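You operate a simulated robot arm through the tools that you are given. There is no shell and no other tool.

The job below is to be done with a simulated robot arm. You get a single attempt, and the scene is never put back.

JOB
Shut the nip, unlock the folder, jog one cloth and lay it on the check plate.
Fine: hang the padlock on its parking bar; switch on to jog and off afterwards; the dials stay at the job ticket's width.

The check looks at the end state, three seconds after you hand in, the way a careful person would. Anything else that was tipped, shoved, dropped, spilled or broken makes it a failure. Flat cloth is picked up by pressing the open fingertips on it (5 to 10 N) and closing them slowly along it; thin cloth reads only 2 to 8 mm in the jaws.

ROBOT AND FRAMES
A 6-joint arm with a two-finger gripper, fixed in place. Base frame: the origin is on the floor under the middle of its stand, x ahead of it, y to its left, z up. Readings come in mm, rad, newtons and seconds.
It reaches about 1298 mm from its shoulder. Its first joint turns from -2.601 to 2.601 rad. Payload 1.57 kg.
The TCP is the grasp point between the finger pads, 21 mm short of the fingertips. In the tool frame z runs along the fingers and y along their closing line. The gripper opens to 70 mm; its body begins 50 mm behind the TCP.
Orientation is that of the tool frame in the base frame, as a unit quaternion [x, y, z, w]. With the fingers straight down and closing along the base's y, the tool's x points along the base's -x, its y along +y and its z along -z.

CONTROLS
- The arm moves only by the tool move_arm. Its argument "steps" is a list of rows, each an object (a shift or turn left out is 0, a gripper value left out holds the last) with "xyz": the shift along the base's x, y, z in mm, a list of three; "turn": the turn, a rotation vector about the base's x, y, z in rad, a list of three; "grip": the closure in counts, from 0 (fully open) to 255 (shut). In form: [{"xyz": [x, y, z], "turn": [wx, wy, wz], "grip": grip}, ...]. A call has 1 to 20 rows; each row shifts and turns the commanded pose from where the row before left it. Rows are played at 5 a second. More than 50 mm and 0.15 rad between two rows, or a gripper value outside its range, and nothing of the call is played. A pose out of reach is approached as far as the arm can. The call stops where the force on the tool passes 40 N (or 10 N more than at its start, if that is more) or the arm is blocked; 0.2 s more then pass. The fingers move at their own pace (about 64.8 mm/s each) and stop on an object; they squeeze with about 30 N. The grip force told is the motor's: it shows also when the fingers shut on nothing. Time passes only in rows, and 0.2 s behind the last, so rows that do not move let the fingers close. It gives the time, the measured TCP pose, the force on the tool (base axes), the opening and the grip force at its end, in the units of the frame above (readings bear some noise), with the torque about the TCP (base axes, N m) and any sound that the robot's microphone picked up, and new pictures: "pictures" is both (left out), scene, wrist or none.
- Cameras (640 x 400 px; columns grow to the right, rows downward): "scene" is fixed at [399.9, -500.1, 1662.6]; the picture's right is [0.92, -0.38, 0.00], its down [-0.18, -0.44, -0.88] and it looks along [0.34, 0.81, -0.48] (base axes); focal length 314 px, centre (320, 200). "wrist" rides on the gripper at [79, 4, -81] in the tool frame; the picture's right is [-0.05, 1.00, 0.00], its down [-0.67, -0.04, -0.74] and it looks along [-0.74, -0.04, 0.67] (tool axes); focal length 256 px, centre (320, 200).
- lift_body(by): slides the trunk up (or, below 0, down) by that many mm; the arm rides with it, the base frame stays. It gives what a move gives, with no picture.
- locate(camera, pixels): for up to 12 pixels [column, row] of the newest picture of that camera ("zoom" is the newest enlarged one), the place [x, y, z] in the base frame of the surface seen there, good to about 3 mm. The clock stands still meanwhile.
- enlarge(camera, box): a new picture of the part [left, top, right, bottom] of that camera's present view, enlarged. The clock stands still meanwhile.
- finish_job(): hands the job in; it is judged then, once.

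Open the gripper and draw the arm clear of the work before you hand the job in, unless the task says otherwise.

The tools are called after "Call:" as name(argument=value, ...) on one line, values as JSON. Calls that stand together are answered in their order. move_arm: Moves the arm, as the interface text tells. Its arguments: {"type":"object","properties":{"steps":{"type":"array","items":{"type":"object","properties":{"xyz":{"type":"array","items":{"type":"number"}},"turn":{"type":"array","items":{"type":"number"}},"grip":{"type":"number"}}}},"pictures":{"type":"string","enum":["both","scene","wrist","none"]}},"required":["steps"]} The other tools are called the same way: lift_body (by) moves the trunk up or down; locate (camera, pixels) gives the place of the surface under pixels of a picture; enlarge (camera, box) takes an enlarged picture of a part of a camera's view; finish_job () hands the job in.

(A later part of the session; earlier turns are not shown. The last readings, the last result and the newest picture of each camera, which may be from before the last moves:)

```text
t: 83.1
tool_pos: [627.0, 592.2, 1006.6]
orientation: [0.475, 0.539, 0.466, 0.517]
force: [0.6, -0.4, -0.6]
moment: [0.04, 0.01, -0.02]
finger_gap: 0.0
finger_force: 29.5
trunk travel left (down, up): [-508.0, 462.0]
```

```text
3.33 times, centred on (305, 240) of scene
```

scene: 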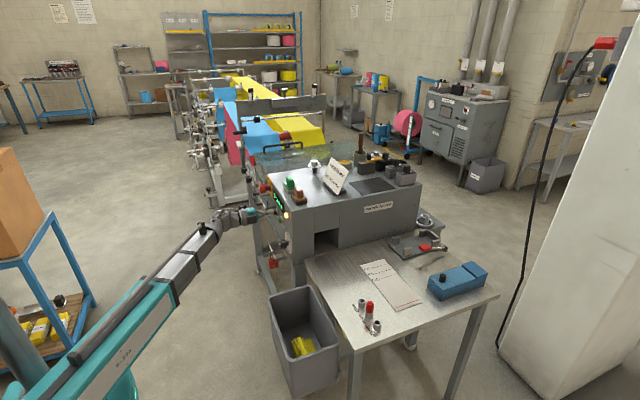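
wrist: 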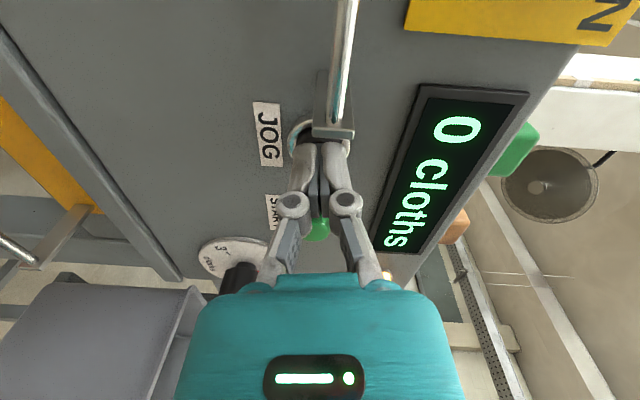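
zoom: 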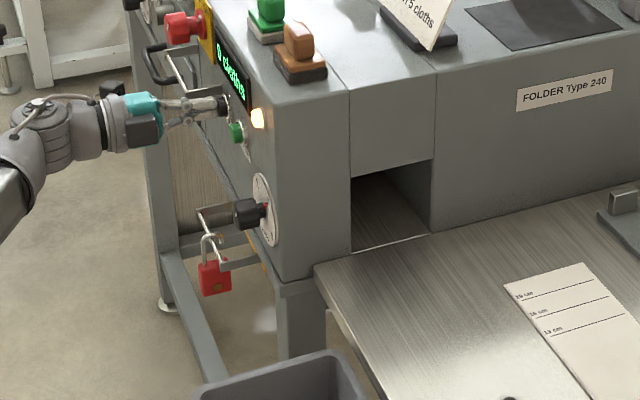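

No change yet. I wait about a second in place and look again before a longer press.

Call:
move_arm(steps=[{"xyz": [0, 0, 0]}, {"xyz": [0, 0, 0]}, {"xyz": [0, 0, 0]}, {"xyz": [0, 0, 0]}, {"xyz": [0, 0, 0]}], pictures="both")

Call:
enlarge(camera="scene", box=[225, 180, 385, 300])

```text
t: 84.3
tool_pos: [627.7, 591.7, 1006.6]
orientation: [0.476, 0.539, 0.465, 0.517]
force: [-0.3, 0.3, 0.4]
moment: [0.02, 0.02, -0.01]
finger_gap: 0.1
finger_force: 28.0
trunk travel left (down, up): [-508.0, 462.0]
```

scene: 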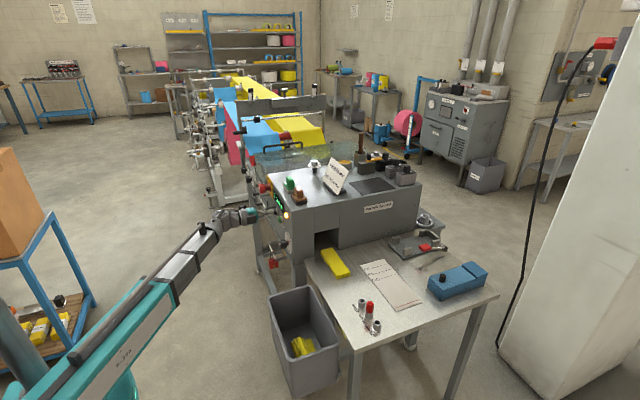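
wrist: 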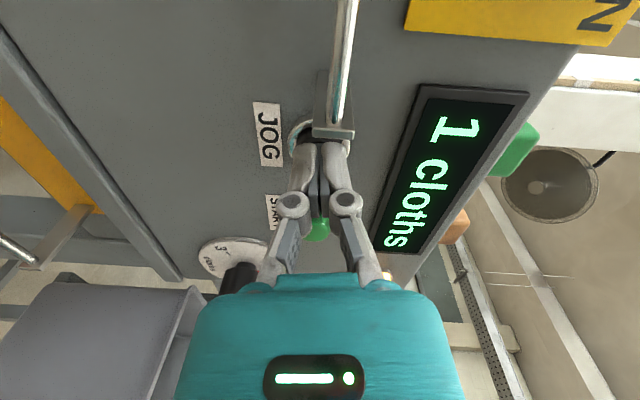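

```text
3.33 times, centred on (305, 240) of scene
```

zoom: 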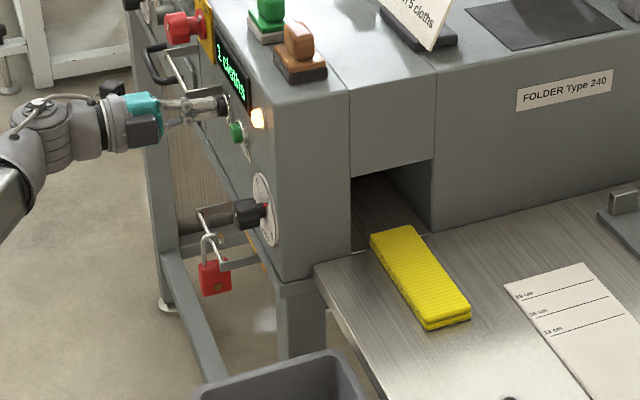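

"1 cloths" on the display and a folded yellow cloth lies on the table in front of the slot. I withdraw from JOG and go back to the knob, unrolling to about +0.86 rad.

Call:
move_arm(steps=[{"xyz": [-15, 0, 0]}, {"xyz": [-30, 0, 0]}, {"xyz": [-35, 0, 0]}, {"xyz": [-30, 0, 0]}, {"xyz": [0, 18, 0], "turn": [-0.124, 0, 0]}, {"xyz": [0, 18, 0], "turn": [-0.124, 0, 0], "grip": 0}, {"xyz": [0, 18, 0], "turn": [-0.124, 0, 0]}, {"xyz": [0, 18, 0], "turn": [-0.124, 0, 0]}, {"xyz": [0, 20, 0], "turn": [-0.124, 0, 0]}], pictures="none")

Call:
lift_body(by=64)

```text
t: 86.3
tool_pos: [517.3, 685.2, 1006.2]
orientation: [0.295, 0.655, 0.278, 0.638]
force: [0.0, 0.2, -0.2]
moment: [-0.01, 0.0, 0.0]
finger_gap: 69.9
finger_force: 0.0
trunk travel left (down, up): [-508.0, 462.0]
```

```text
t: 87.3
tool_pos: [518.4, 684.7, 1070.1]
orientation: [0.295, 0.655, 0.279, 0.637]
force: [0.3, 0.0, -0.3]
moment: [-0.03, 0.01, 0.02]
finger_gap: 70.1
finger_force: 0.1
trunk travel left (down, up): [-572.0, 398.0]
```

The tool points 0.03 rad downward, so I correct the pitch, set z≈1074.5 and approach the knob.

Call:
move_arm(steps=[{"xyz": [5, 0, 0], "turn": [0, -0.034, 0]}, {"xyz": [5, 0, 0]}], pictures="none")

Call:
lift_body(by=2)

```text
t: 87.9
tool_pos: [526.9, 685.1, 1076.8]
orientation: [0.289, 0.644, 0.284, 0.648]
force: [0.1, 0.1, -0.1]
moment: [0.02, -0.05, -0.03]
finger_gap: 70.0
finger_force: 0.0
out of reach, approached as far as the arm can: row 1
trunk travel left (down, up): [-572.0, 398.0]
```

```text
t: 88.5
tool_pos: [527.6, 684.0, 1078.3]
orientation: [0.29, 0.645, 0.284, 0.648]
force: [0.4, -0.1, -0.7]
moment: [0.03, 0.04, 0.02]
finger_gap: 69.8
finger_force: 0.0
trunk travel left (down, up): [-574.0, 396.0]
```

z is 1078.3, so I lower 4 mm and move in to x≈616 around the knob.

Call:
lift_body(by=-4)

Call:
move_arm(steps=[{"xyz": [20, -0.5, 0]}, {"xyz": [25, 0, 0]}, {"xyz": [20, 0, 0]}, {"xyz": [15, 0, 0]}, {"xyz": [8, 0, 0]}], pictures="wrist")

```text
t: 89.0
tool_pos: [528.1, 685.0, 1074.3]
orientation: [0.29, 0.645, 0.284, 0.648]
force: [0.6, 1.1, 0.1]
moment: [0.0, -0.04, 0.01]
finger_gap: 70.1
finger_force: 0.0
trunk travel left (down, up): [-570.0, 400.0]
```

```text
t: 90.2
tool_pos: [616.1, 683.9, 1075.2]
orientation: [0.291, 0.644, 0.284, 0.648]
force: [0.5, 0.2, 0.2]
moment: [0.0, 0.0, 0.0]
finger_gap: 70.1
finger_force: 0.0
trunk travel left (down, up): [-570.0, 400.0]
```

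wrist: 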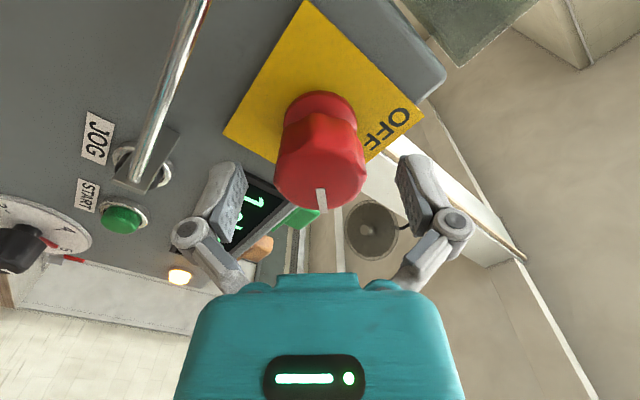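

The knob is centred between the open fingers with the pointer at ON. I close on it and then turn -x by about 0.75 rad first.

Call:
move_arm(steps=[{"grip": 60}, {"grip": 110}, {"grip": 160}, {"grip": 255}, {"grip": 255}, {"grip": 255}, {"turn": [-0.13, 0, 0]}, {"turn": [-0.13, 0, 0]}, {"turn": [-0.13, 0, 0]}, {"turn": [-0.13, 0, 0]}, {"turn": [-0.13, 0, 0]}, {"turn": [-0.13, 0, 0]}], pictures="wrist")

```text
t: 92.8
tool_pos: [615.7, 685.5, 1075.8]
orientation: [0.02, 0.705, 0.017, 0.709]
force: [-2.9, 2.5, -5.8]
moment: [0.04, -0.31, -0.24]
finger_gap: 39.7
finger_force: 32.2
trunk travel left (down, up): [-570.0, 400.0]
```

wrist: 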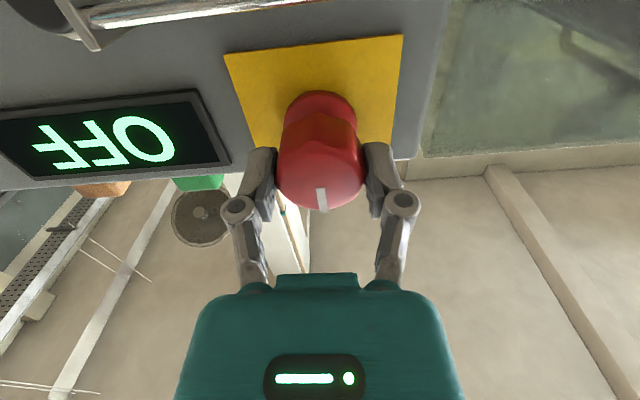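

The display already reads OFF halfway; I finish the turn to the OFF mark.

Call:
move_arm(steps=[{"turn": [-0.13, 0, 0]}, {"turn": [-0.13, 0, 0]}, {"turn": [-0.13, 0, 0]}, {"turn": [-0.13, 0, 0]}, {"turn": [-0.13, 0, 0]}, {"turn": [-0.13, 0, 0]}], pictures="wrist")

```text
t: 94.2
tool_pos: [615.5, 685.4, 1074.5]
orientation: [-0.251, 0.659, -0.252, 0.663]
force: [-2.3, 5.8, -10.2]
moment: [0.39, 0.53, -0.15]
finger_gap: 40.0
finger_force: 32.0
trunk travel left (down, up): [-570.0, 400.0]
```

wrist: 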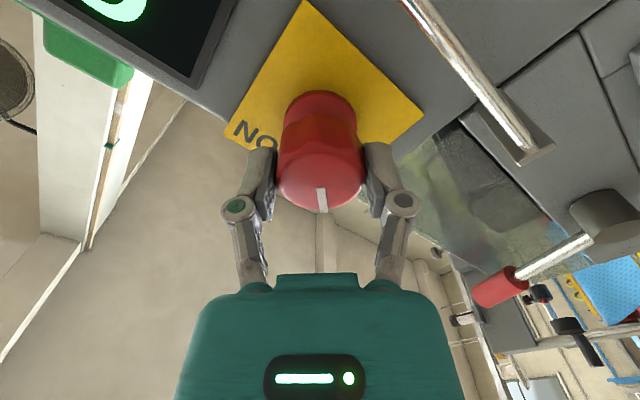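

The pointer is back where it started at OFF. I open the fingers and withdraw, unrolling to level.

Call:
move_arm(steps=[{"grip": 150}, {"grip": 60}, {"grip": 0}, {"grip": 0}, {"xyz": [-15, 0, 0]}, {"xyz": [-25, 0, 0]}, {"xyz": [-35, 0, 0]}, {"xyz": [-35, 0, 0]}, {"xyz": [-10, 0, 0], "turn": [0.145, 0, 0]}, {"turn": [0.145, 0, 0]}, {"turn": [0.145, 0, 0]}, {"turn": [0.145, 0, 0]}, {"turn": [0.145, 0, 0]}], pictures="both")

Call:
enlarge(camera="scene", box=[225, 150, 385, 270])

Call:
enlarge(camera="scene", box=[310, 230, 430, 320])

```text
t: 97.0
tool_pos: [495.7, 685.5, 1075.8]
orientation: [0.004, 0.705, -0.001, 0.709]
force: [-0.9, 0.0, 0.2]
moment: [0.01, -0.01, 0.01]
finger_gap: 69.8
finger_force: 0.1
trunk travel left (down, up): [-570.0, 400.0]
```

scene: 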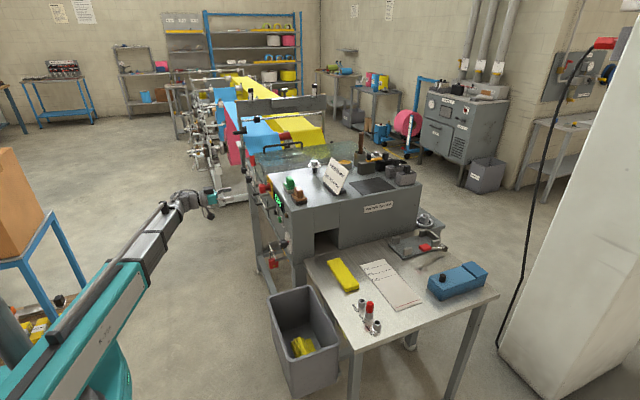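
wrist: 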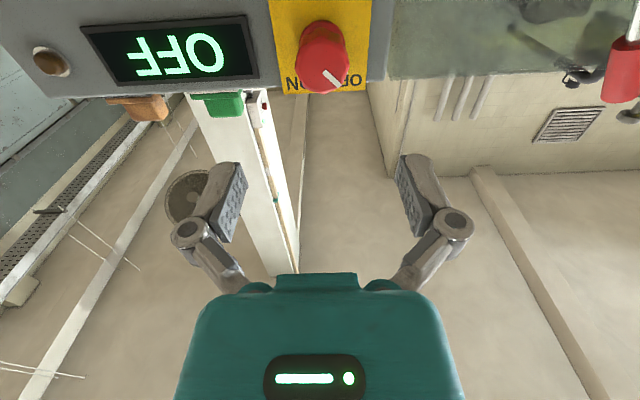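

```text
3.33 times, centred on (305, 210) of scene
```

zoom: 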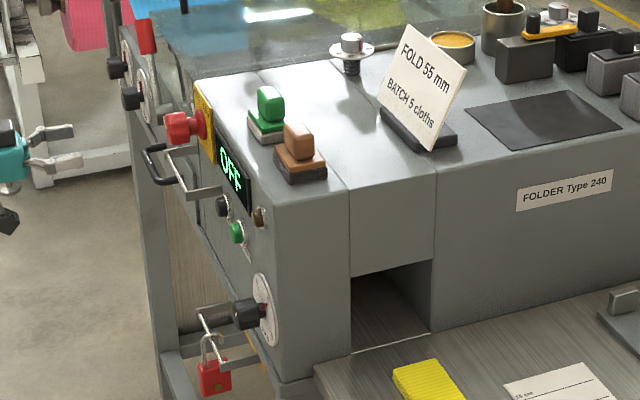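

```text
4.44 times, centred on (370, 275) of scene
```

zoom: 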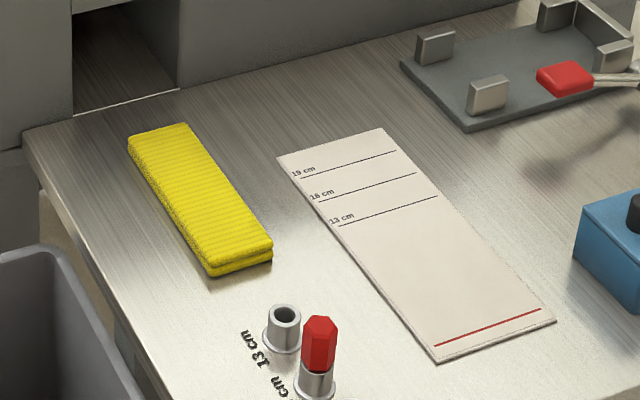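

The switch is OFF and the folded cloth lies beside the check plate. I locate the corners of the cloth, the plate and its lines in the zoom and the scene.

Call:
locate(camera="zoom", pixels=[[132, 142], [185, 127], [270, 242], [212, 268], [200, 195], [280, 158], [383, 131], [555, 320], [438, 360], [435, 345], [538, 309], [242, 262]])

Call:
locate(camera="zoom", pixels=[[320, 200], [415, 172], [300, 177], [397, 151], [338, 226], [437, 195], [319, 340], [285, 315], [150, 135], [200, 255], [240, 225], [160, 165]])

```text
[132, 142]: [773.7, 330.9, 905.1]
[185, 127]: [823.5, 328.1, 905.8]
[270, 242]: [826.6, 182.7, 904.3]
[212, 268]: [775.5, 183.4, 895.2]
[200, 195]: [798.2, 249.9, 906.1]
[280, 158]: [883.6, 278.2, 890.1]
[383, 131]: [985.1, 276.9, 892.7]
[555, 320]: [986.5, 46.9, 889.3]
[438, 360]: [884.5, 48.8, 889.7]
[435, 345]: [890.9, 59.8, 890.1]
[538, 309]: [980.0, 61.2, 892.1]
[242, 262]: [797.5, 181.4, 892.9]
```

```text
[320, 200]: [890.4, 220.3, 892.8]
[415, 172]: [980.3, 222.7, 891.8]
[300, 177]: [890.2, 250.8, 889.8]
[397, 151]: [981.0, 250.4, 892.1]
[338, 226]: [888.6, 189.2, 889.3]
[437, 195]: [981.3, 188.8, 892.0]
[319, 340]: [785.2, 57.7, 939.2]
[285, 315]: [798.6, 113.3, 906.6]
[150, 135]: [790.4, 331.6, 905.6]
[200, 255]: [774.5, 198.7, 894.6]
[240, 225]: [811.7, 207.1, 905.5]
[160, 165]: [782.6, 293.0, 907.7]
```

The cloth spans x 773–828, y 181–334 with its top at z≈905; the plate spans x 884–986, y 47–278 with the red line at y≈60 and 16 cm at y≈221. I raise the trunk, point the fingers down and travel over to the cloth for a close look.

Call:
lift_body(by=250)

Call:
move_arm(steps=[{"turn": [0, 0.142, 0]}, {"turn": [0, 0.142, 0]}, {"turn": [0, 0.142, 0]}, {"xyz": [0, -30, 0], "turn": [0, 0.142, 0]}, {"xyz": [0, -40, 0], "turn": [0, 0.142, 0]}, {"xyz": [0, -40, 0], "turn": [0, 0.142, 0]}, {"xyz": [0, -40, 0], "turn": [0, 0.142, 0]}, {"xyz": [0, -40, 0], "turn": [0, 0.142, 0]}, {"xyz": [0, -40, 0], "turn": [0, 0.142, 0]}, {"xyz": [0, -40, 0], "turn": [0, 0.142, 0]}, {"xyz": [0, -40, 0], "turn": [0, 0.142, 0]}, {"xyz": [10, -40, 0]}, {"xyz": [20, -40, 0]}, {"xyz": [30, -40, 0]}], pictures="both")

```text
t: 99.6
tool_pos: [495.9, 684.9, 1325.8]
orientation: [0.003, 0.705, -0.002, 0.709]
force: [-0.3, -1.1, 0.3]
moment: [0.0, 0.02, -0.04]
finger_gap: 69.8
finger_force: 0.0
trunk travel left (down, up): [-820.0, 150.0]
```

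```text
t: 102.6
tool_pos: [555.1, 253.5, 1138.0]
orientation: [-0.001, 1.0, -0.004, 0.006]
force: [-0.7, 0.7, -0.7]
moment: [-0.03, 0.01, 0.01]
finger_gap: 70.1
finger_force: 0.0
out of reach, approached as far as the arm can: row 1, 2, 3, 4, 5, 6, 7, 8, 9, 10
trunk travel left (down, up): [-820.0, 150.0]
```

scene: 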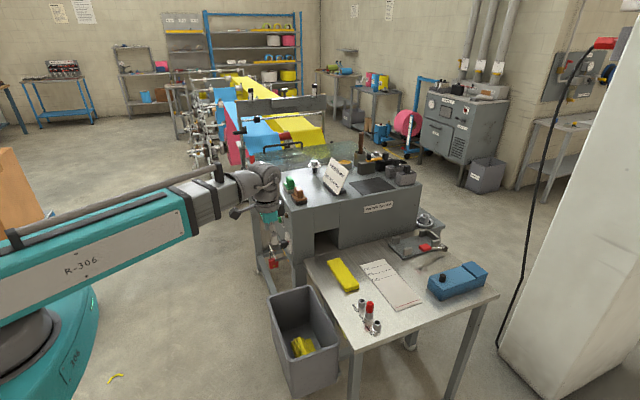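
wrist: 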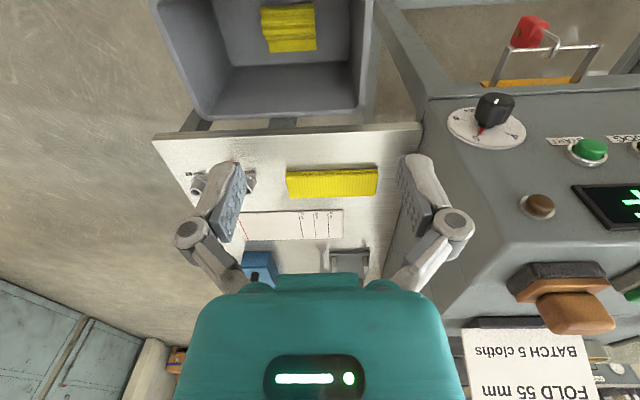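

The cloth (wrist (332,183)) and plate are in view. I move to x≈690 and lower the trunk 140 mm for a close-up.

Call:
move_arm(steps=[{"xyz": [45, 2, 0]}, {"xyz": [45, 2, 0]}, {"xyz": [45, 0, 0]}], pictures="none")

Call:
lift_body(by=-140)

Call:
move_arm(steps=[{"xyz": [0, 0, 0]}], pictures="both")

Call:
enlarge(camera="wrist", box=[200, 80, 440, 260])

```text
t: 103.4
tool_pos: [693.4, 257.6, 1136.7]
orientation: [0.0, 1.0, -0.004, 0.006]
force: [0.3, -1.0, -0.4]
moment: [-0.01, -0.02, 0.0]
finger_gap: 69.9
finger_force: 0.0
trunk travel left (down, up): [-820.0, 150.0]
```

```text
t: 105.0
tool_pos: [691.3, 257.2, 998.3]
orientation: [0.001, 1.0, -0.003, 0.007]
force: [0.0, -0.6, 0.9]
moment: [-0.01, 0.03, 0.01]
finger_gap: 69.9
finger_force: 0.0
trunk travel left (down, up): [-680.0, 290.0]
```

```text
t: 105.4
tool_pos: [691.5, 258.1, 998.7]
orientation: [0.0, 1.0, -0.003, 0.008]
force: [0.1, 0.4, -0.7]
moment: [0.01, 0.01, -0.02]
finger_gap: 69.8
finger_force: 0.0
trunk travel left (down, up): [-680.0, 290.0]
```

scene: 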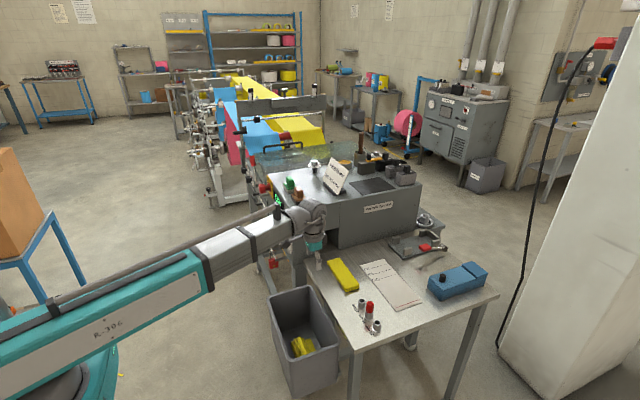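
wrist: 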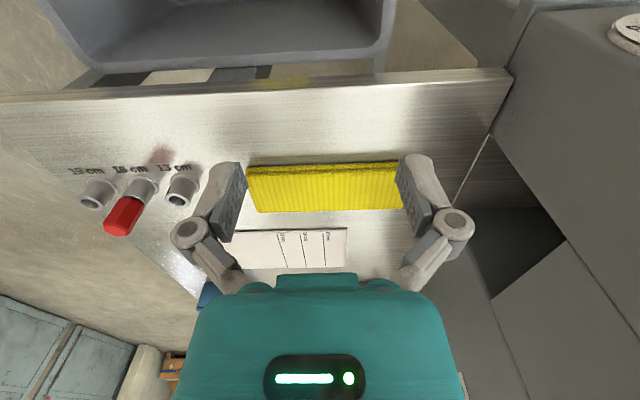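

```text
2.22 times, centred on (320, 170) of wrist
```

zoom: 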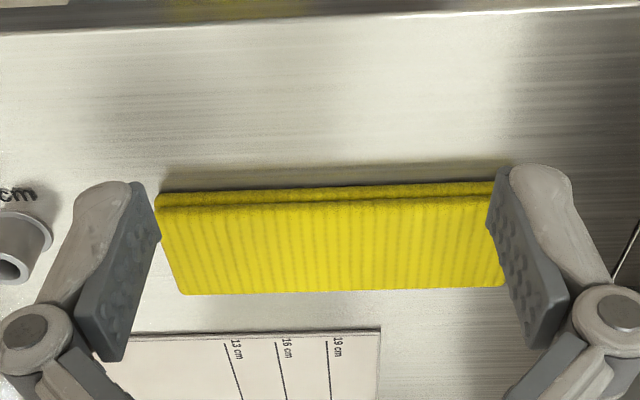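

The cloth is two thick layers, about 55 x 155 mm. I measure its top, side edge and the table height next to it.

Call:
locate(camera="wrist", pixels=[[250, 172], [395, 165], [258, 210], [400, 208], [325, 190], [325, 166], [325, 170], [325, 150], [325, 215], [246, 168], [325, 235], [182, 185]])

Call:
enlarge(camera="wrist", box=[235, 150, 335, 220])

Call:
enlarge(camera="scene", box=[320, 250, 370, 300])

```text
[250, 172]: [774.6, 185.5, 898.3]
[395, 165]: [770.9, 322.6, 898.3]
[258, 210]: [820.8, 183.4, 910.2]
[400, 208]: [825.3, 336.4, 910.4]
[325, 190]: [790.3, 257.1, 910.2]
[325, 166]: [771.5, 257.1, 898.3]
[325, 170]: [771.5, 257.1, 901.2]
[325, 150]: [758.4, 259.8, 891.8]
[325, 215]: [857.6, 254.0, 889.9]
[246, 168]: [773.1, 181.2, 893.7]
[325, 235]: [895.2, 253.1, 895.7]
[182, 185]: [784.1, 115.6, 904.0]
```

```text
5.71 times, centred on (285, 185) of wrist
```

zoom: 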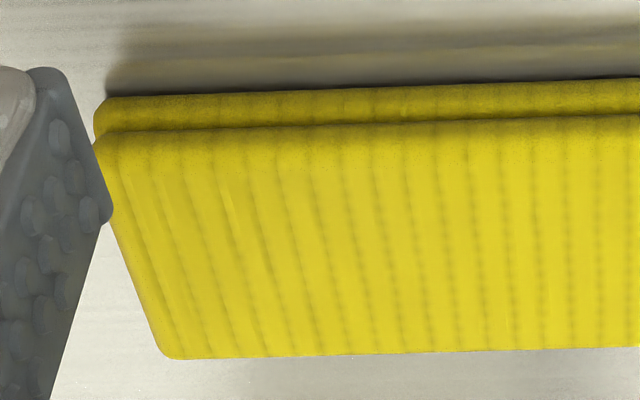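

```text
8.00 times, centred on (345, 275) of scene
```

zoom: 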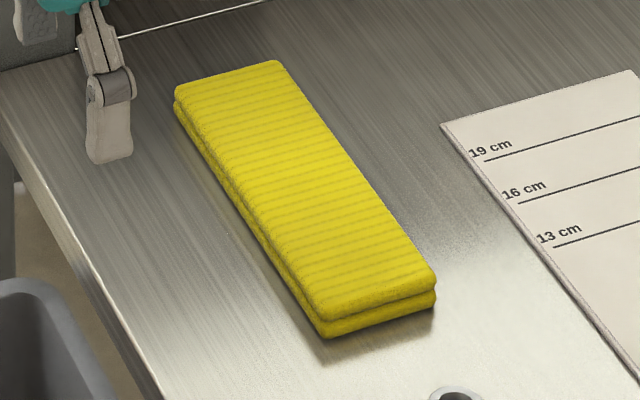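

Top z≈908, table ≈888, width ≈55 mm (x 771–828), so the open jaws (70 mm) can straddle both layers across the width and keep the fold intact. I yaw the tool +90° so it closes along x, still high above the table.

Call:
move_arm(steps=[{"turn": [0, 0, 0.143]}, {"turn": [0, 0, 0.143]}, {"turn": [0, 0, 0.143]}, {"turn": [0, 0, 0.143]}, {"turn": [0, 0, 0.143]}, {"turn": [0, 0, 0.143]}, {"turn": [0, 0, 0.143]}, {"turn": [0, 0, 0.143]}, {"turn": [0, 0, 0.143]}, {"turn": [0, 0, 0.143]}, {"turn": [0, 0, 0.141]}], pictures="both")

```text
t: 107.8
tool_pos: [691.7, 257.5, 998.9]
orientation: [0.707, -0.707, -0.002, -0.007]
force: [-0.4, 0.1, -0.4]
moment: [-0.03, 0.01, 0.01]
finger_gap: 70.0
finger_force: 0.0
trunk travel left (down, up): [-680.0, 290.0]
```

scene: 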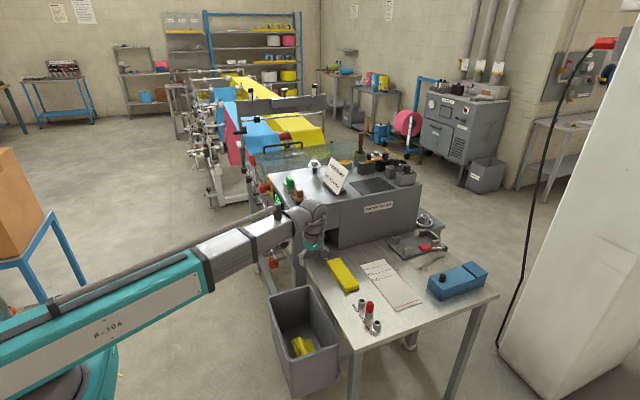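
wrist: 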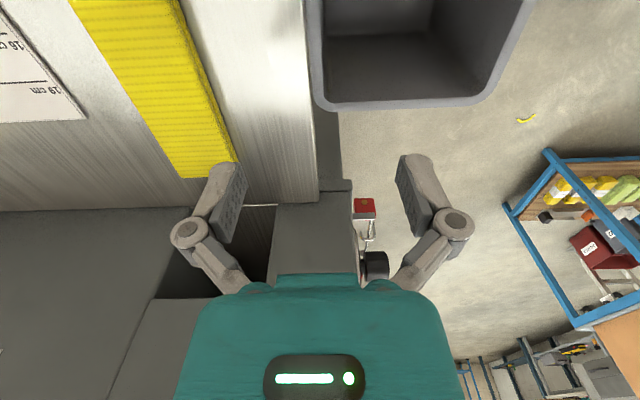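

Yaw is 90° now (picture right = -x). I move +x 108 mm over the cloth's midline at this height and look.

Call:
move_arm(steps=[{"xyz": [40, 0, 0]}, {"xyz": [40, 0, 0]}, {"xyz": [28, 0, 0]}], pictures="both")

Call:
locate(camera="wrist", pixels=[[285, 60], [320, 100], [320, 60], [360, 60], [320, 150], [280, 120], [365, 120], [320, 190]])

```text
t: 108.6
tool_pos: [800.0, 257.7, 999.5]
orientation: [-0.707, 0.707, 0.001, 0.007]
force: [1.1, -0.1, -0.4]
moment: [-0.02, -0.01, 0.02]
finger_gap: 69.9
finger_force: 0.1
trunk travel left (down, up): [-680.0, 290.0]
```

scene: 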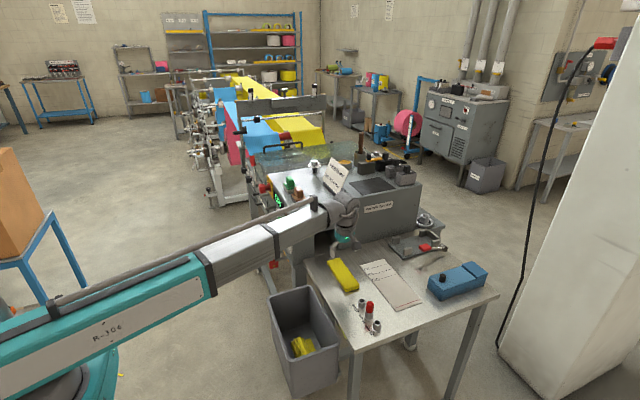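
wrist: 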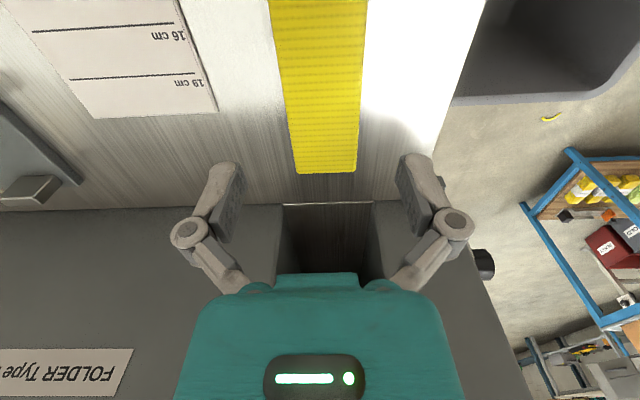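

```text
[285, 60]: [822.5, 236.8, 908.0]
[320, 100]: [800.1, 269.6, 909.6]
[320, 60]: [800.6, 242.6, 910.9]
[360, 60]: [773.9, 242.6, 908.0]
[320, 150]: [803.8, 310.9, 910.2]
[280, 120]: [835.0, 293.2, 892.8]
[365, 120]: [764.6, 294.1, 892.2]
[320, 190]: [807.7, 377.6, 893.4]
```

The cloth's edges are about x 770.5 and 828 (centre 799), matching the TCP. I lower 55 mm and check alignment of the jaws over both edges.

Call:
lift_body(by=-55)

Call:
move_arm(steps=[{"xyz": [-0.5, 0, 0]}], pictures="both")

Call:
enlarge(camera="wrist", box=[180, 60, 460, 270])

Call:
enlarge(camera="scene", box=[310, 220, 390, 300])

```text
t: 109.6
tool_pos: [799.4, 258.2, 943.8]
orientation: [-0.707, 0.707, 0.003, 0.008]
force: [0.3, 0.1, -0.6]
moment: [-0.01, 0.04, 0.04]
finger_gap: 69.9
finger_force: 0.1
trunk travel left (down, up): [-625.0, 345.0]
```

```text
t: 110.0
tool_pos: [799.9, 258.1, 943.4]
orientation: [-0.707, 0.707, 0.002, 0.007]
force: [-0.2, -0.6, 0.3]
moment: [0.02, 0.0, -0.03]
finger_gap: 69.9
finger_force: 0.1
trunk travel left (down, up): [-625.0, 345.0]
```

scene: 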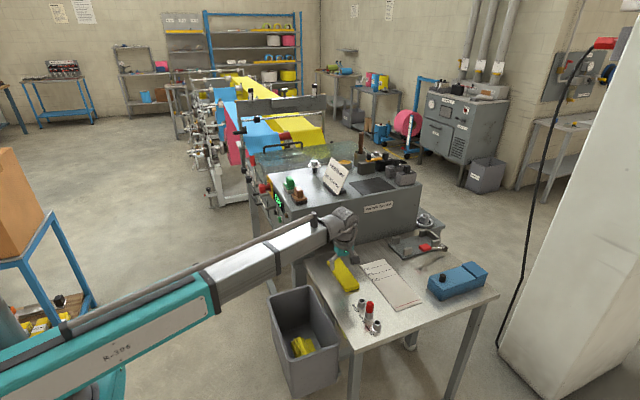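
wrist: 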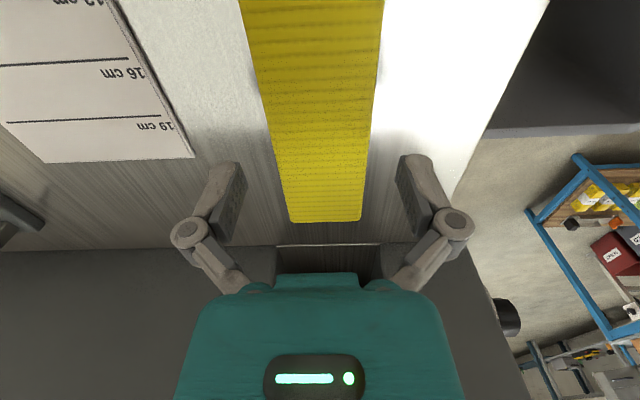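

```text
1.90 times, centred on (320, 165) of wrist
```

zoom: 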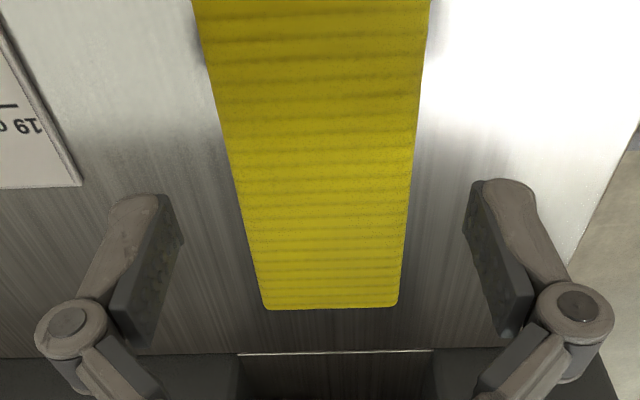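

```text
5.00 times, centred on (350, 260) of scene
```

zoom: 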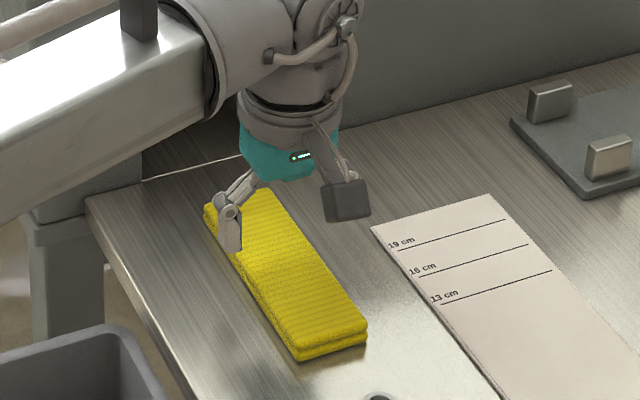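

The jaws straddle the cloth symmetrically. I lower 29 mm so the tips are a few millimetres above the table, watching the force.

Call:
lift_body(by=-20)

Call:
lift_body(by=-8)

Call:
move_arm(steps=[{"xyz": [0, 0, 0]}], pictures="both")

Call:
enlarge(camera="wrist", box=[180, 60, 460, 270])

Call:
enlarge(camera="scene", box=[310, 220, 390, 300])

```text
t: 110.7
tool_pos: [799.5, 258.5, 925.1]
orientation: [-0.707, 0.707, 0.003, 0.007]
force: [-1.1, -0.1, 0.0]
moment: [0.0, 0.0, -0.01]
finger_gap: 70.0
finger_force: 0.2
trunk travel left (down, up): [-605.0, 365.0]
```

```text
t: 111.2
tool_pos: [800.1, 257.2, 915.3]
orientation: [-0.707, 0.707, 0.003, 0.007]
force: [-0.2, 0.5, 0.5]
moment: [0.04, 0.02, -0.02]
finger_gap: 70.0
finger_force: 0.1
trunk travel left (down, up): [-597.0, 373.0]
```

```text
t: 111.6
tool_pos: [798.5, 259.1, 916.2]
orientation: [0.707, -0.707, -0.002, -0.007]
force: [0.6, -0.9, -0.3]
moment: [0.01, -0.02, -0.02]
finger_gap: 70.1
finger_force: 0.0
trunk travel left (down, up): [-597.0, 373.0]
```

scene: 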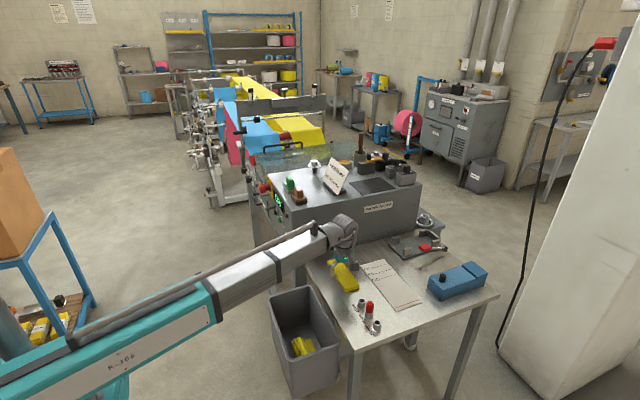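
wrist: 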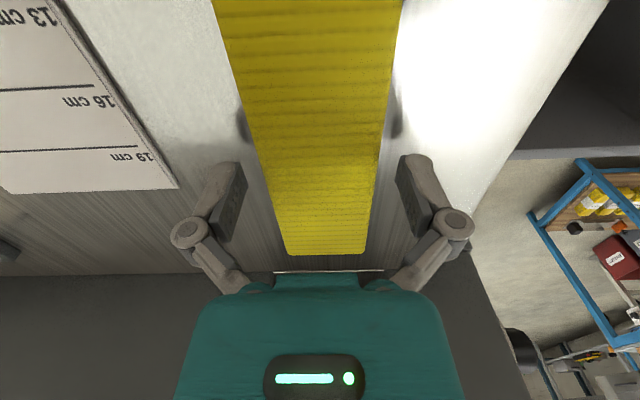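

```text
1.90 times, centred on (320, 165) of wrist
```

zoom: 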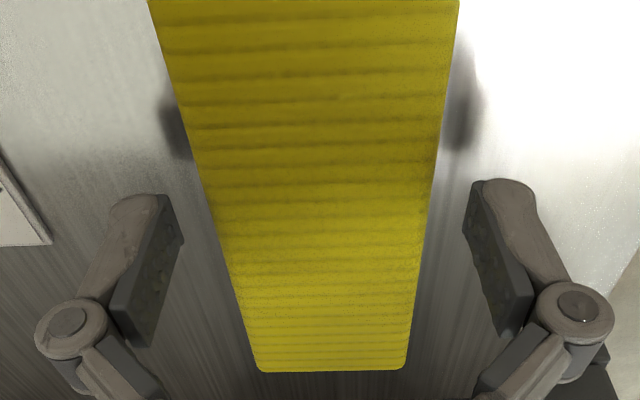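

```text
5.00 times, centred on (350, 260) of scene
```

zoom: 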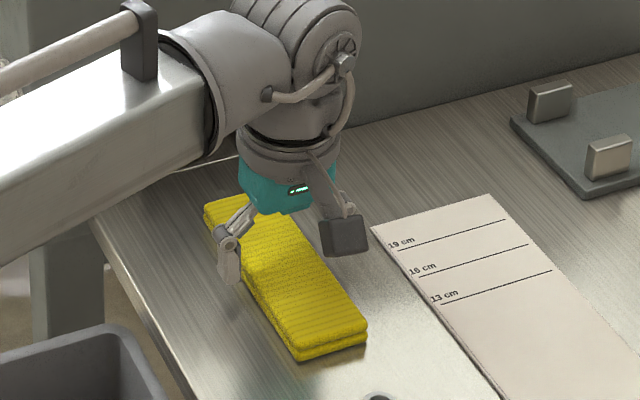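

No contact with the table. I close the jaws in small steps to about 50 mm and see how the cloth reacts.

Call:
move_arm(steps=[{"grip": 30}, {"grip": 45}, {"grip": 55}, {"grip": 65}, {"grip": 72}, {"grip": 72}], pictures="both")

Call:
enlarge(camera="wrist", box=[180, 60, 460, 270])

Call:
enlarge(camera="scene", box=[310, 220, 390, 300])

```text
t: 113.0
tool_pos: [799.7, 257.7, 915.0]
orientation: [0.707, -0.707, -0.003, -0.007]
force: [0.1, 0.5, 5.2]
moment: [0.04, -0.02, -0.02]
finger_gap: 54.4
finger_force: 29.7
trunk travel left (down, up): [-597.0, 373.0]
```

scene: 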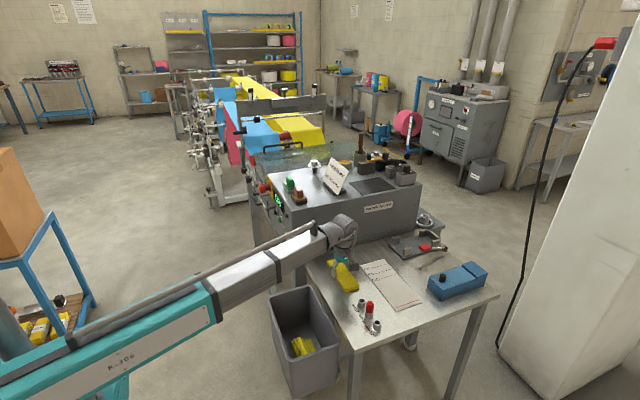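
wrist: 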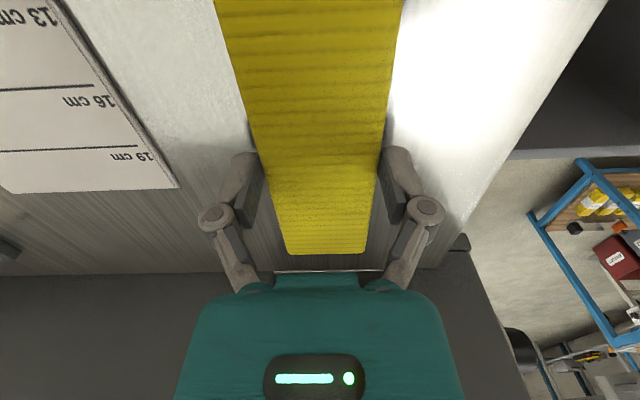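

```text
1.90 times, centred on (320, 165) of wrist
```

zoom: 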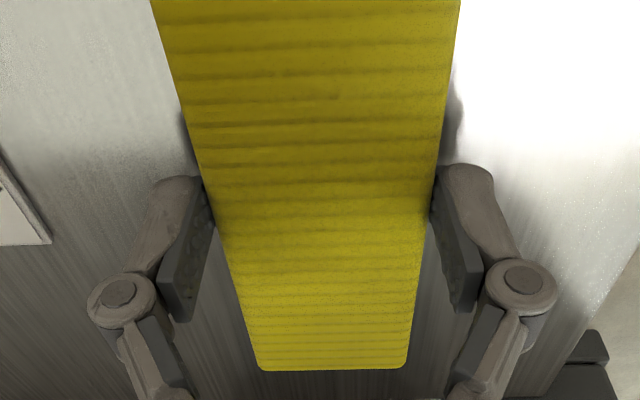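

```text
5.00 times, centred on (350, 260) of scene
```

zoom: 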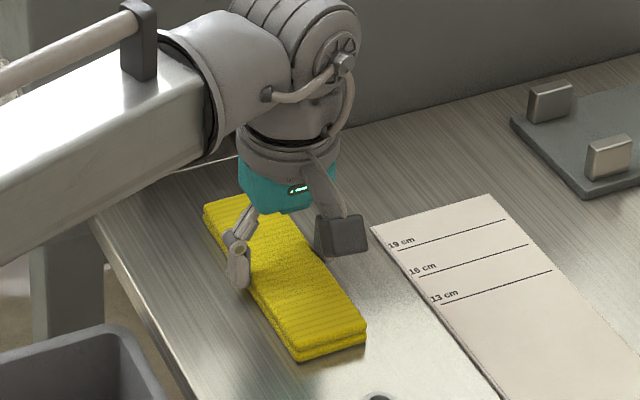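

The cloth resists firmly at 54.4 mm with 29.7 N grip, so it holds as a block. I lift 15 mm and check that it comes along.

Call:
lift_body(by=15)

Call:
move_arm(steps=[{"xyz": [0, 0, 0]}], pictures="both")

Call:
enlarge(camera="wrist", box=[180, 60, 460, 270])

Call:
enlarge(camera="scene", box=[310, 220, 390, 300])

```text
t: 113.7
tool_pos: [800.1, 258.2, 930.6]
orientation: [0.707, -0.707, -0.002, -0.007]
force: [0.3, 0.0, 0.7]
moment: [0.0, 0.02, -0.02]
finger_gap: 54.3
finger_force: 29.8
trunk travel left (down, up): [-612.0, 358.0]
```

```text
t: 114.1
tool_pos: [799.7, 258.8, 929.3]
orientation: [0.707, -0.707, -0.003, -0.007]
force: [-0.9, -1.0, -0.4]
moment: [-0.04, -0.02, 0.01]
finger_gap: 54.3
finger_force: 29.8
trunk travel left (down, up): [-612.0, 358.0]
```

scene: 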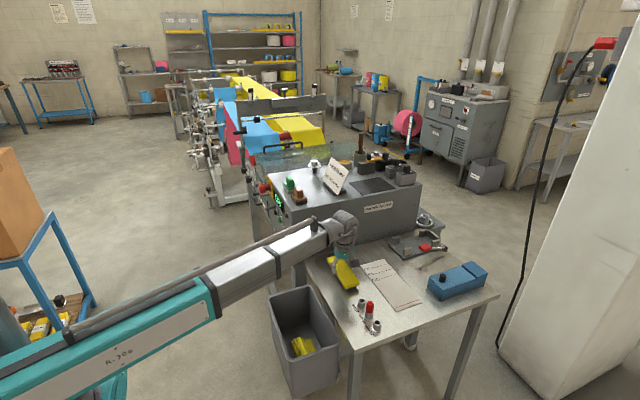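
wrist: 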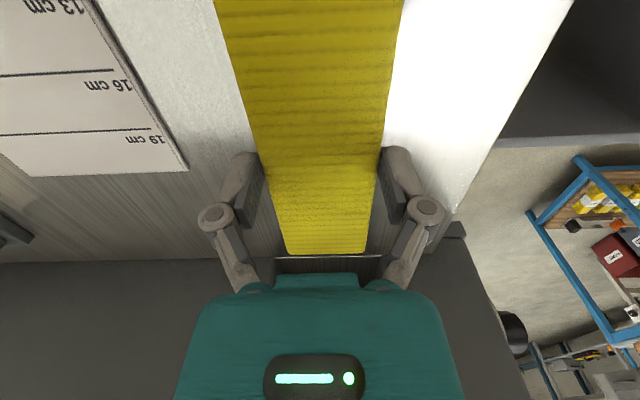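

```text
1.90 times, centred on (320, 165) of wrist
```

zoom: 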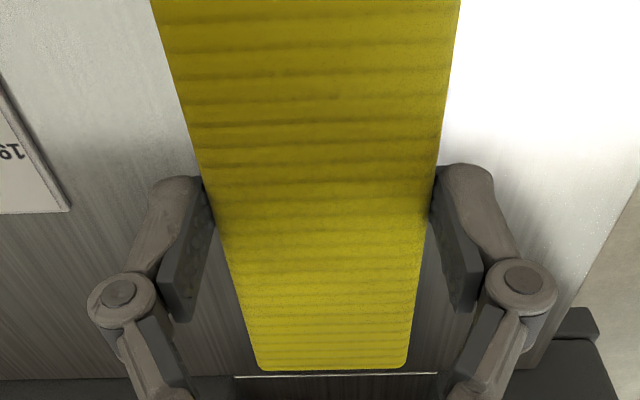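

```text
5.00 times, centred on (350, 260) of scene
```

zoom: 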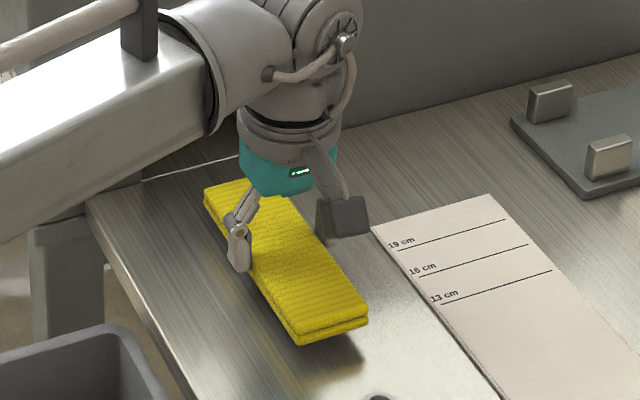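

The cloth lifts as one firm block (shadow beneath it in the scene zoom). I locate the blue box and pegs to be sure the path to the plate is clear, and raise 35 mm.

Call:
locate(camera="scene", pixels=[[428, 285], [432, 280], [443, 275], [441, 300], [470, 265], [485, 272], [362, 306], [370, 305], [369, 318], [376, 326], [360, 301], [367, 298]])

Call:
lift_body(by=35)

```text
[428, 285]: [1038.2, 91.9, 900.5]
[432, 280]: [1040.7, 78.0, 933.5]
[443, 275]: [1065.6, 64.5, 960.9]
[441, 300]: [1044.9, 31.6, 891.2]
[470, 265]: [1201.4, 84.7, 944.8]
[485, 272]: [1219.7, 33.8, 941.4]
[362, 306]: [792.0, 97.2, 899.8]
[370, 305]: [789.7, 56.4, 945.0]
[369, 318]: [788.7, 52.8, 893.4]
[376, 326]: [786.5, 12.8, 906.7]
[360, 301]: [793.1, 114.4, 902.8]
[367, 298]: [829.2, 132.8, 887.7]
```

```text
t: 114.9
tool_pos: [800.0, 258.6, 965.6]
orientation: [0.707, -0.707, -0.002, -0.007]
force: [0.0, 0.5, -0.2]
moment: [0.01, -0.02, 0.0]
finger_gap: 54.2
finger_force: 30.0
trunk travel left (down, up): [-647.0, 323.0]
```

The box starts at x≈1038 and the pegs end at x≈805, so the plate is clear. I move +x first, then diagonally, to TCP (935, 137.5) above the plate.

Call:
move_arm(steps=[{"xyz": [35, 0, 0]}, {"xyz": [35, -10, 0]}, {"xyz": [33, -35, 0]}, {"xyz": [32, -36, 0]}, {"xyz": [0, -40, 0]}], pictures="both")

Call:
enlarge(camera="scene", box=[340, 230, 440, 330])

```text
t: 116.1
tool_pos: [937.5, 137.6, 965.1]
orientation: [-0.707, 0.707, 0.002, 0.007]
force: [0.2, -0.7, -0.5]
moment: [-0.02, -0.03, 0.01]
finger_gap: 54.6
finger_force: 29.8
trunk travel left (down, up): [-647.0, 323.0]
```

scene: 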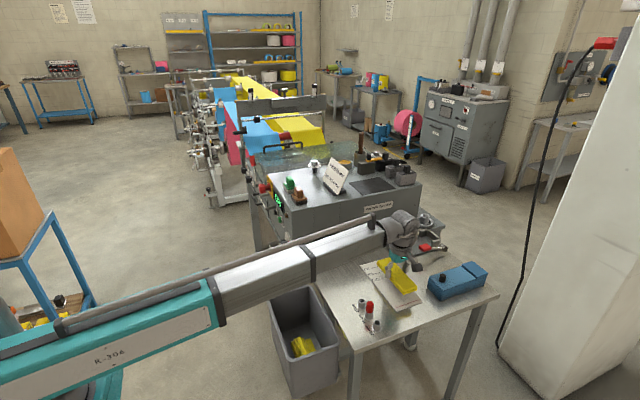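
wrist: 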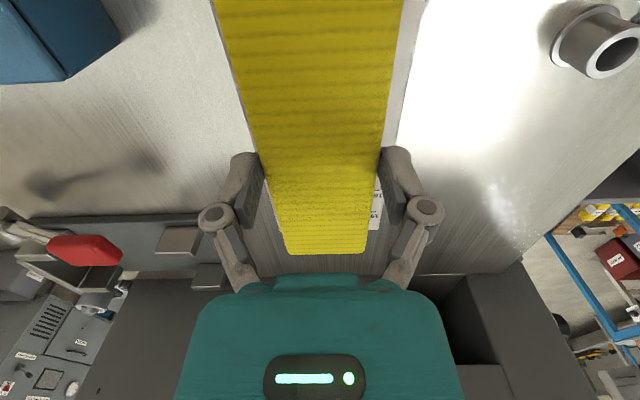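

```text
4.00 times, centred on (390, 280) of scene
```

zoom: 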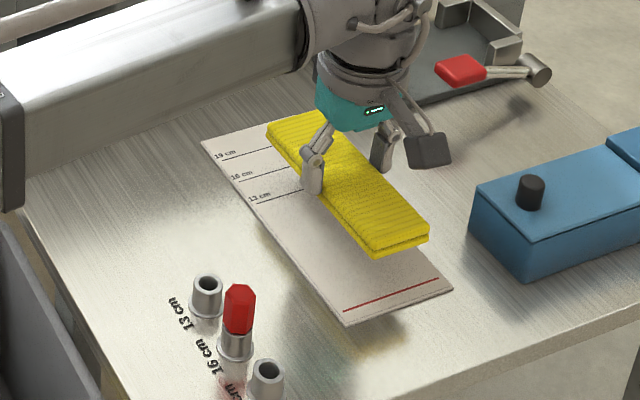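

The cloth hovers over the plate. I locate its corners and the plate's red line in this zoom to fine-tune before lowering.

Call:
locate(camera="zoom", pixels=[[374, 247], [426, 232], [400, 238], [270, 127], [316, 115], [345, 309], [438, 279], [349, 323], [452, 289], [208, 145], [345, 215], [410, 205]])

```text
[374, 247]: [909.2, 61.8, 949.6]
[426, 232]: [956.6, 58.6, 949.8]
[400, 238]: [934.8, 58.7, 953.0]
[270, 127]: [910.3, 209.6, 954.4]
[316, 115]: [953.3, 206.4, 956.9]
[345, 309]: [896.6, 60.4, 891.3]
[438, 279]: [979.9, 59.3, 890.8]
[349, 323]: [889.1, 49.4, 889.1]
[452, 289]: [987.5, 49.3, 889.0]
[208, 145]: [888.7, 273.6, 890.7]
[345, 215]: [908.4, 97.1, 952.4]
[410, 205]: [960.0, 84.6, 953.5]
```

The cloth's near end is right at the red line (y≈60) and it is centred on the plate (x 907–960). I lower 43 mm, then feel for the plate.

Call:
move_arm(steps=[{"xyz": [0.5, 1, 0]}], pictures="none")

Call:
lift_body(by=-43)

Call:
lift_body(by=-2)

```text
t: 116.5
tool_pos: [936.9, 137.5, 965.3]
orientation: [-0.707, 0.707, 0.001, 0.008]
force: [0.2, -0.6, 0.2]
moment: [0.04, -0.02, -0.01]
finger_gap: 54.4
finger_force: 29.8
trunk travel left (down, up): [-647.0, 323.0]
```

```text
t: 117.3
tool_pos: [936.1, 138.2, 922.4]
orientation: [-0.707, 0.707, 0.002, 0.008]
force: [0.4, -0.4, -0.3]
moment: [-0.01, -0.02, 0.01]
finger_gap: 54.5
finger_force: 30.0
trunk travel left (down, up): [-604.0, 366.0]
```

```text
t: 117.8
tool_pos: [936.3, 137.6, 920.6]
orientation: [-0.707, 0.707, 0.003, 0.007]
force: [0.2, 1.1, -0.5]
moment: [0.0, -0.01, -0.02]
finger_gap: 54.4
finger_force: 30.2
trunk travel left (down, up): [-602.0, 368.0]
```

No contact yet at z=920.6. I lower by single millimetres until the plate takes the cloth.

Call:
lift_body(by=-2)

Call:
lift_body(by=-1)

Call:
move_arm(steps=[{"xyz": [0, 0, 0]}], pictures="both")

Call:
enlarge(camera="scene", box=[340, 230, 440, 330])

```text
t: 118.4
tool_pos: [935.7, 137.8, 919.5]
orientation: [-0.706, 0.708, 0.003, 0.007]
force: [1.5, -0.6, 3.9]
moment: [-0.05, 0.01, 0.01]
finger_gap: 54.4
finger_force: 29.8
trunk travel left (down, up): [-600.0, 370.0]
```

```text
t: 118.9
tool_pos: [935.6, 138.2, 918.7]
orientation: [0.708, -0.707, -0.001, -0.009]
force: [4.6, -0.4, 13.9]
moment: [0.0, -0.02, 0.0]
finger_gap: 54.6
finger_force: 29.6
trunk travel left (down, up): [-599.0, 371.0]
```

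```text
t: 119.3
tool_pos: [934.5, 138.1, 918.0]
orientation: [0.707, -0.707, -0.003, -0.008]
force: [2.8, 1.1, 13.9]
moment: [0.0, -0.03, 0.0]
finger_gap: 54.7
finger_force: 29.7
trunk travel left (down, up): [-599.0, 371.0]
```

scene: 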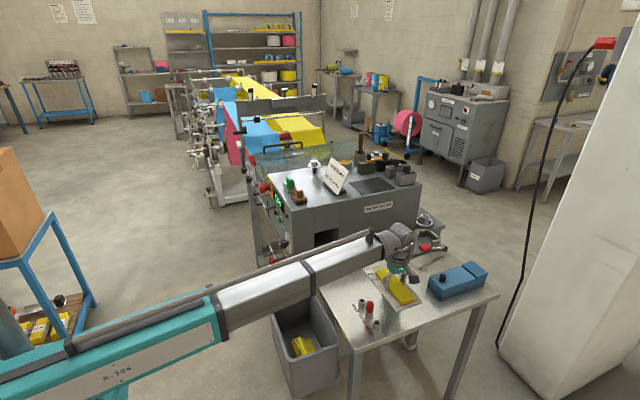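
wrist: 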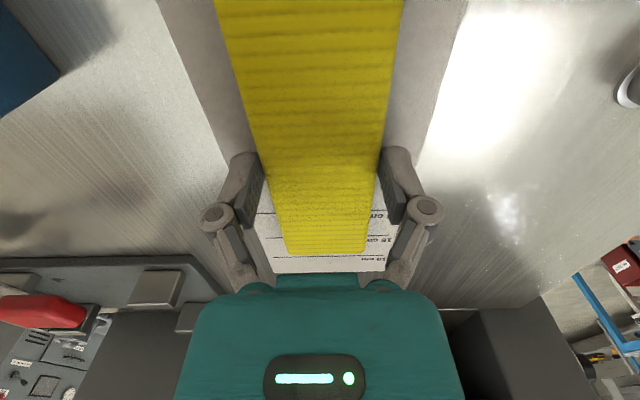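

```text
4.00 times, centred on (390, 280) of scene
```

zoom: 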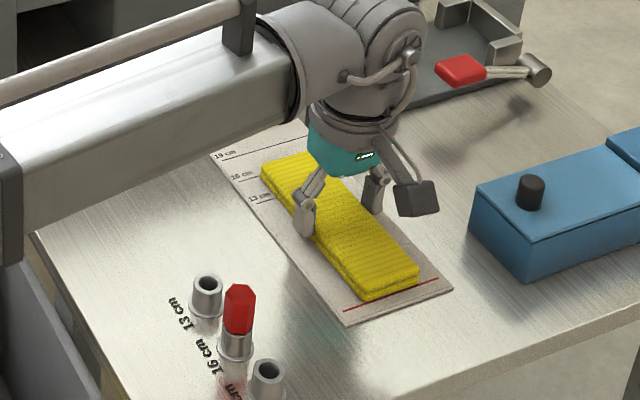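

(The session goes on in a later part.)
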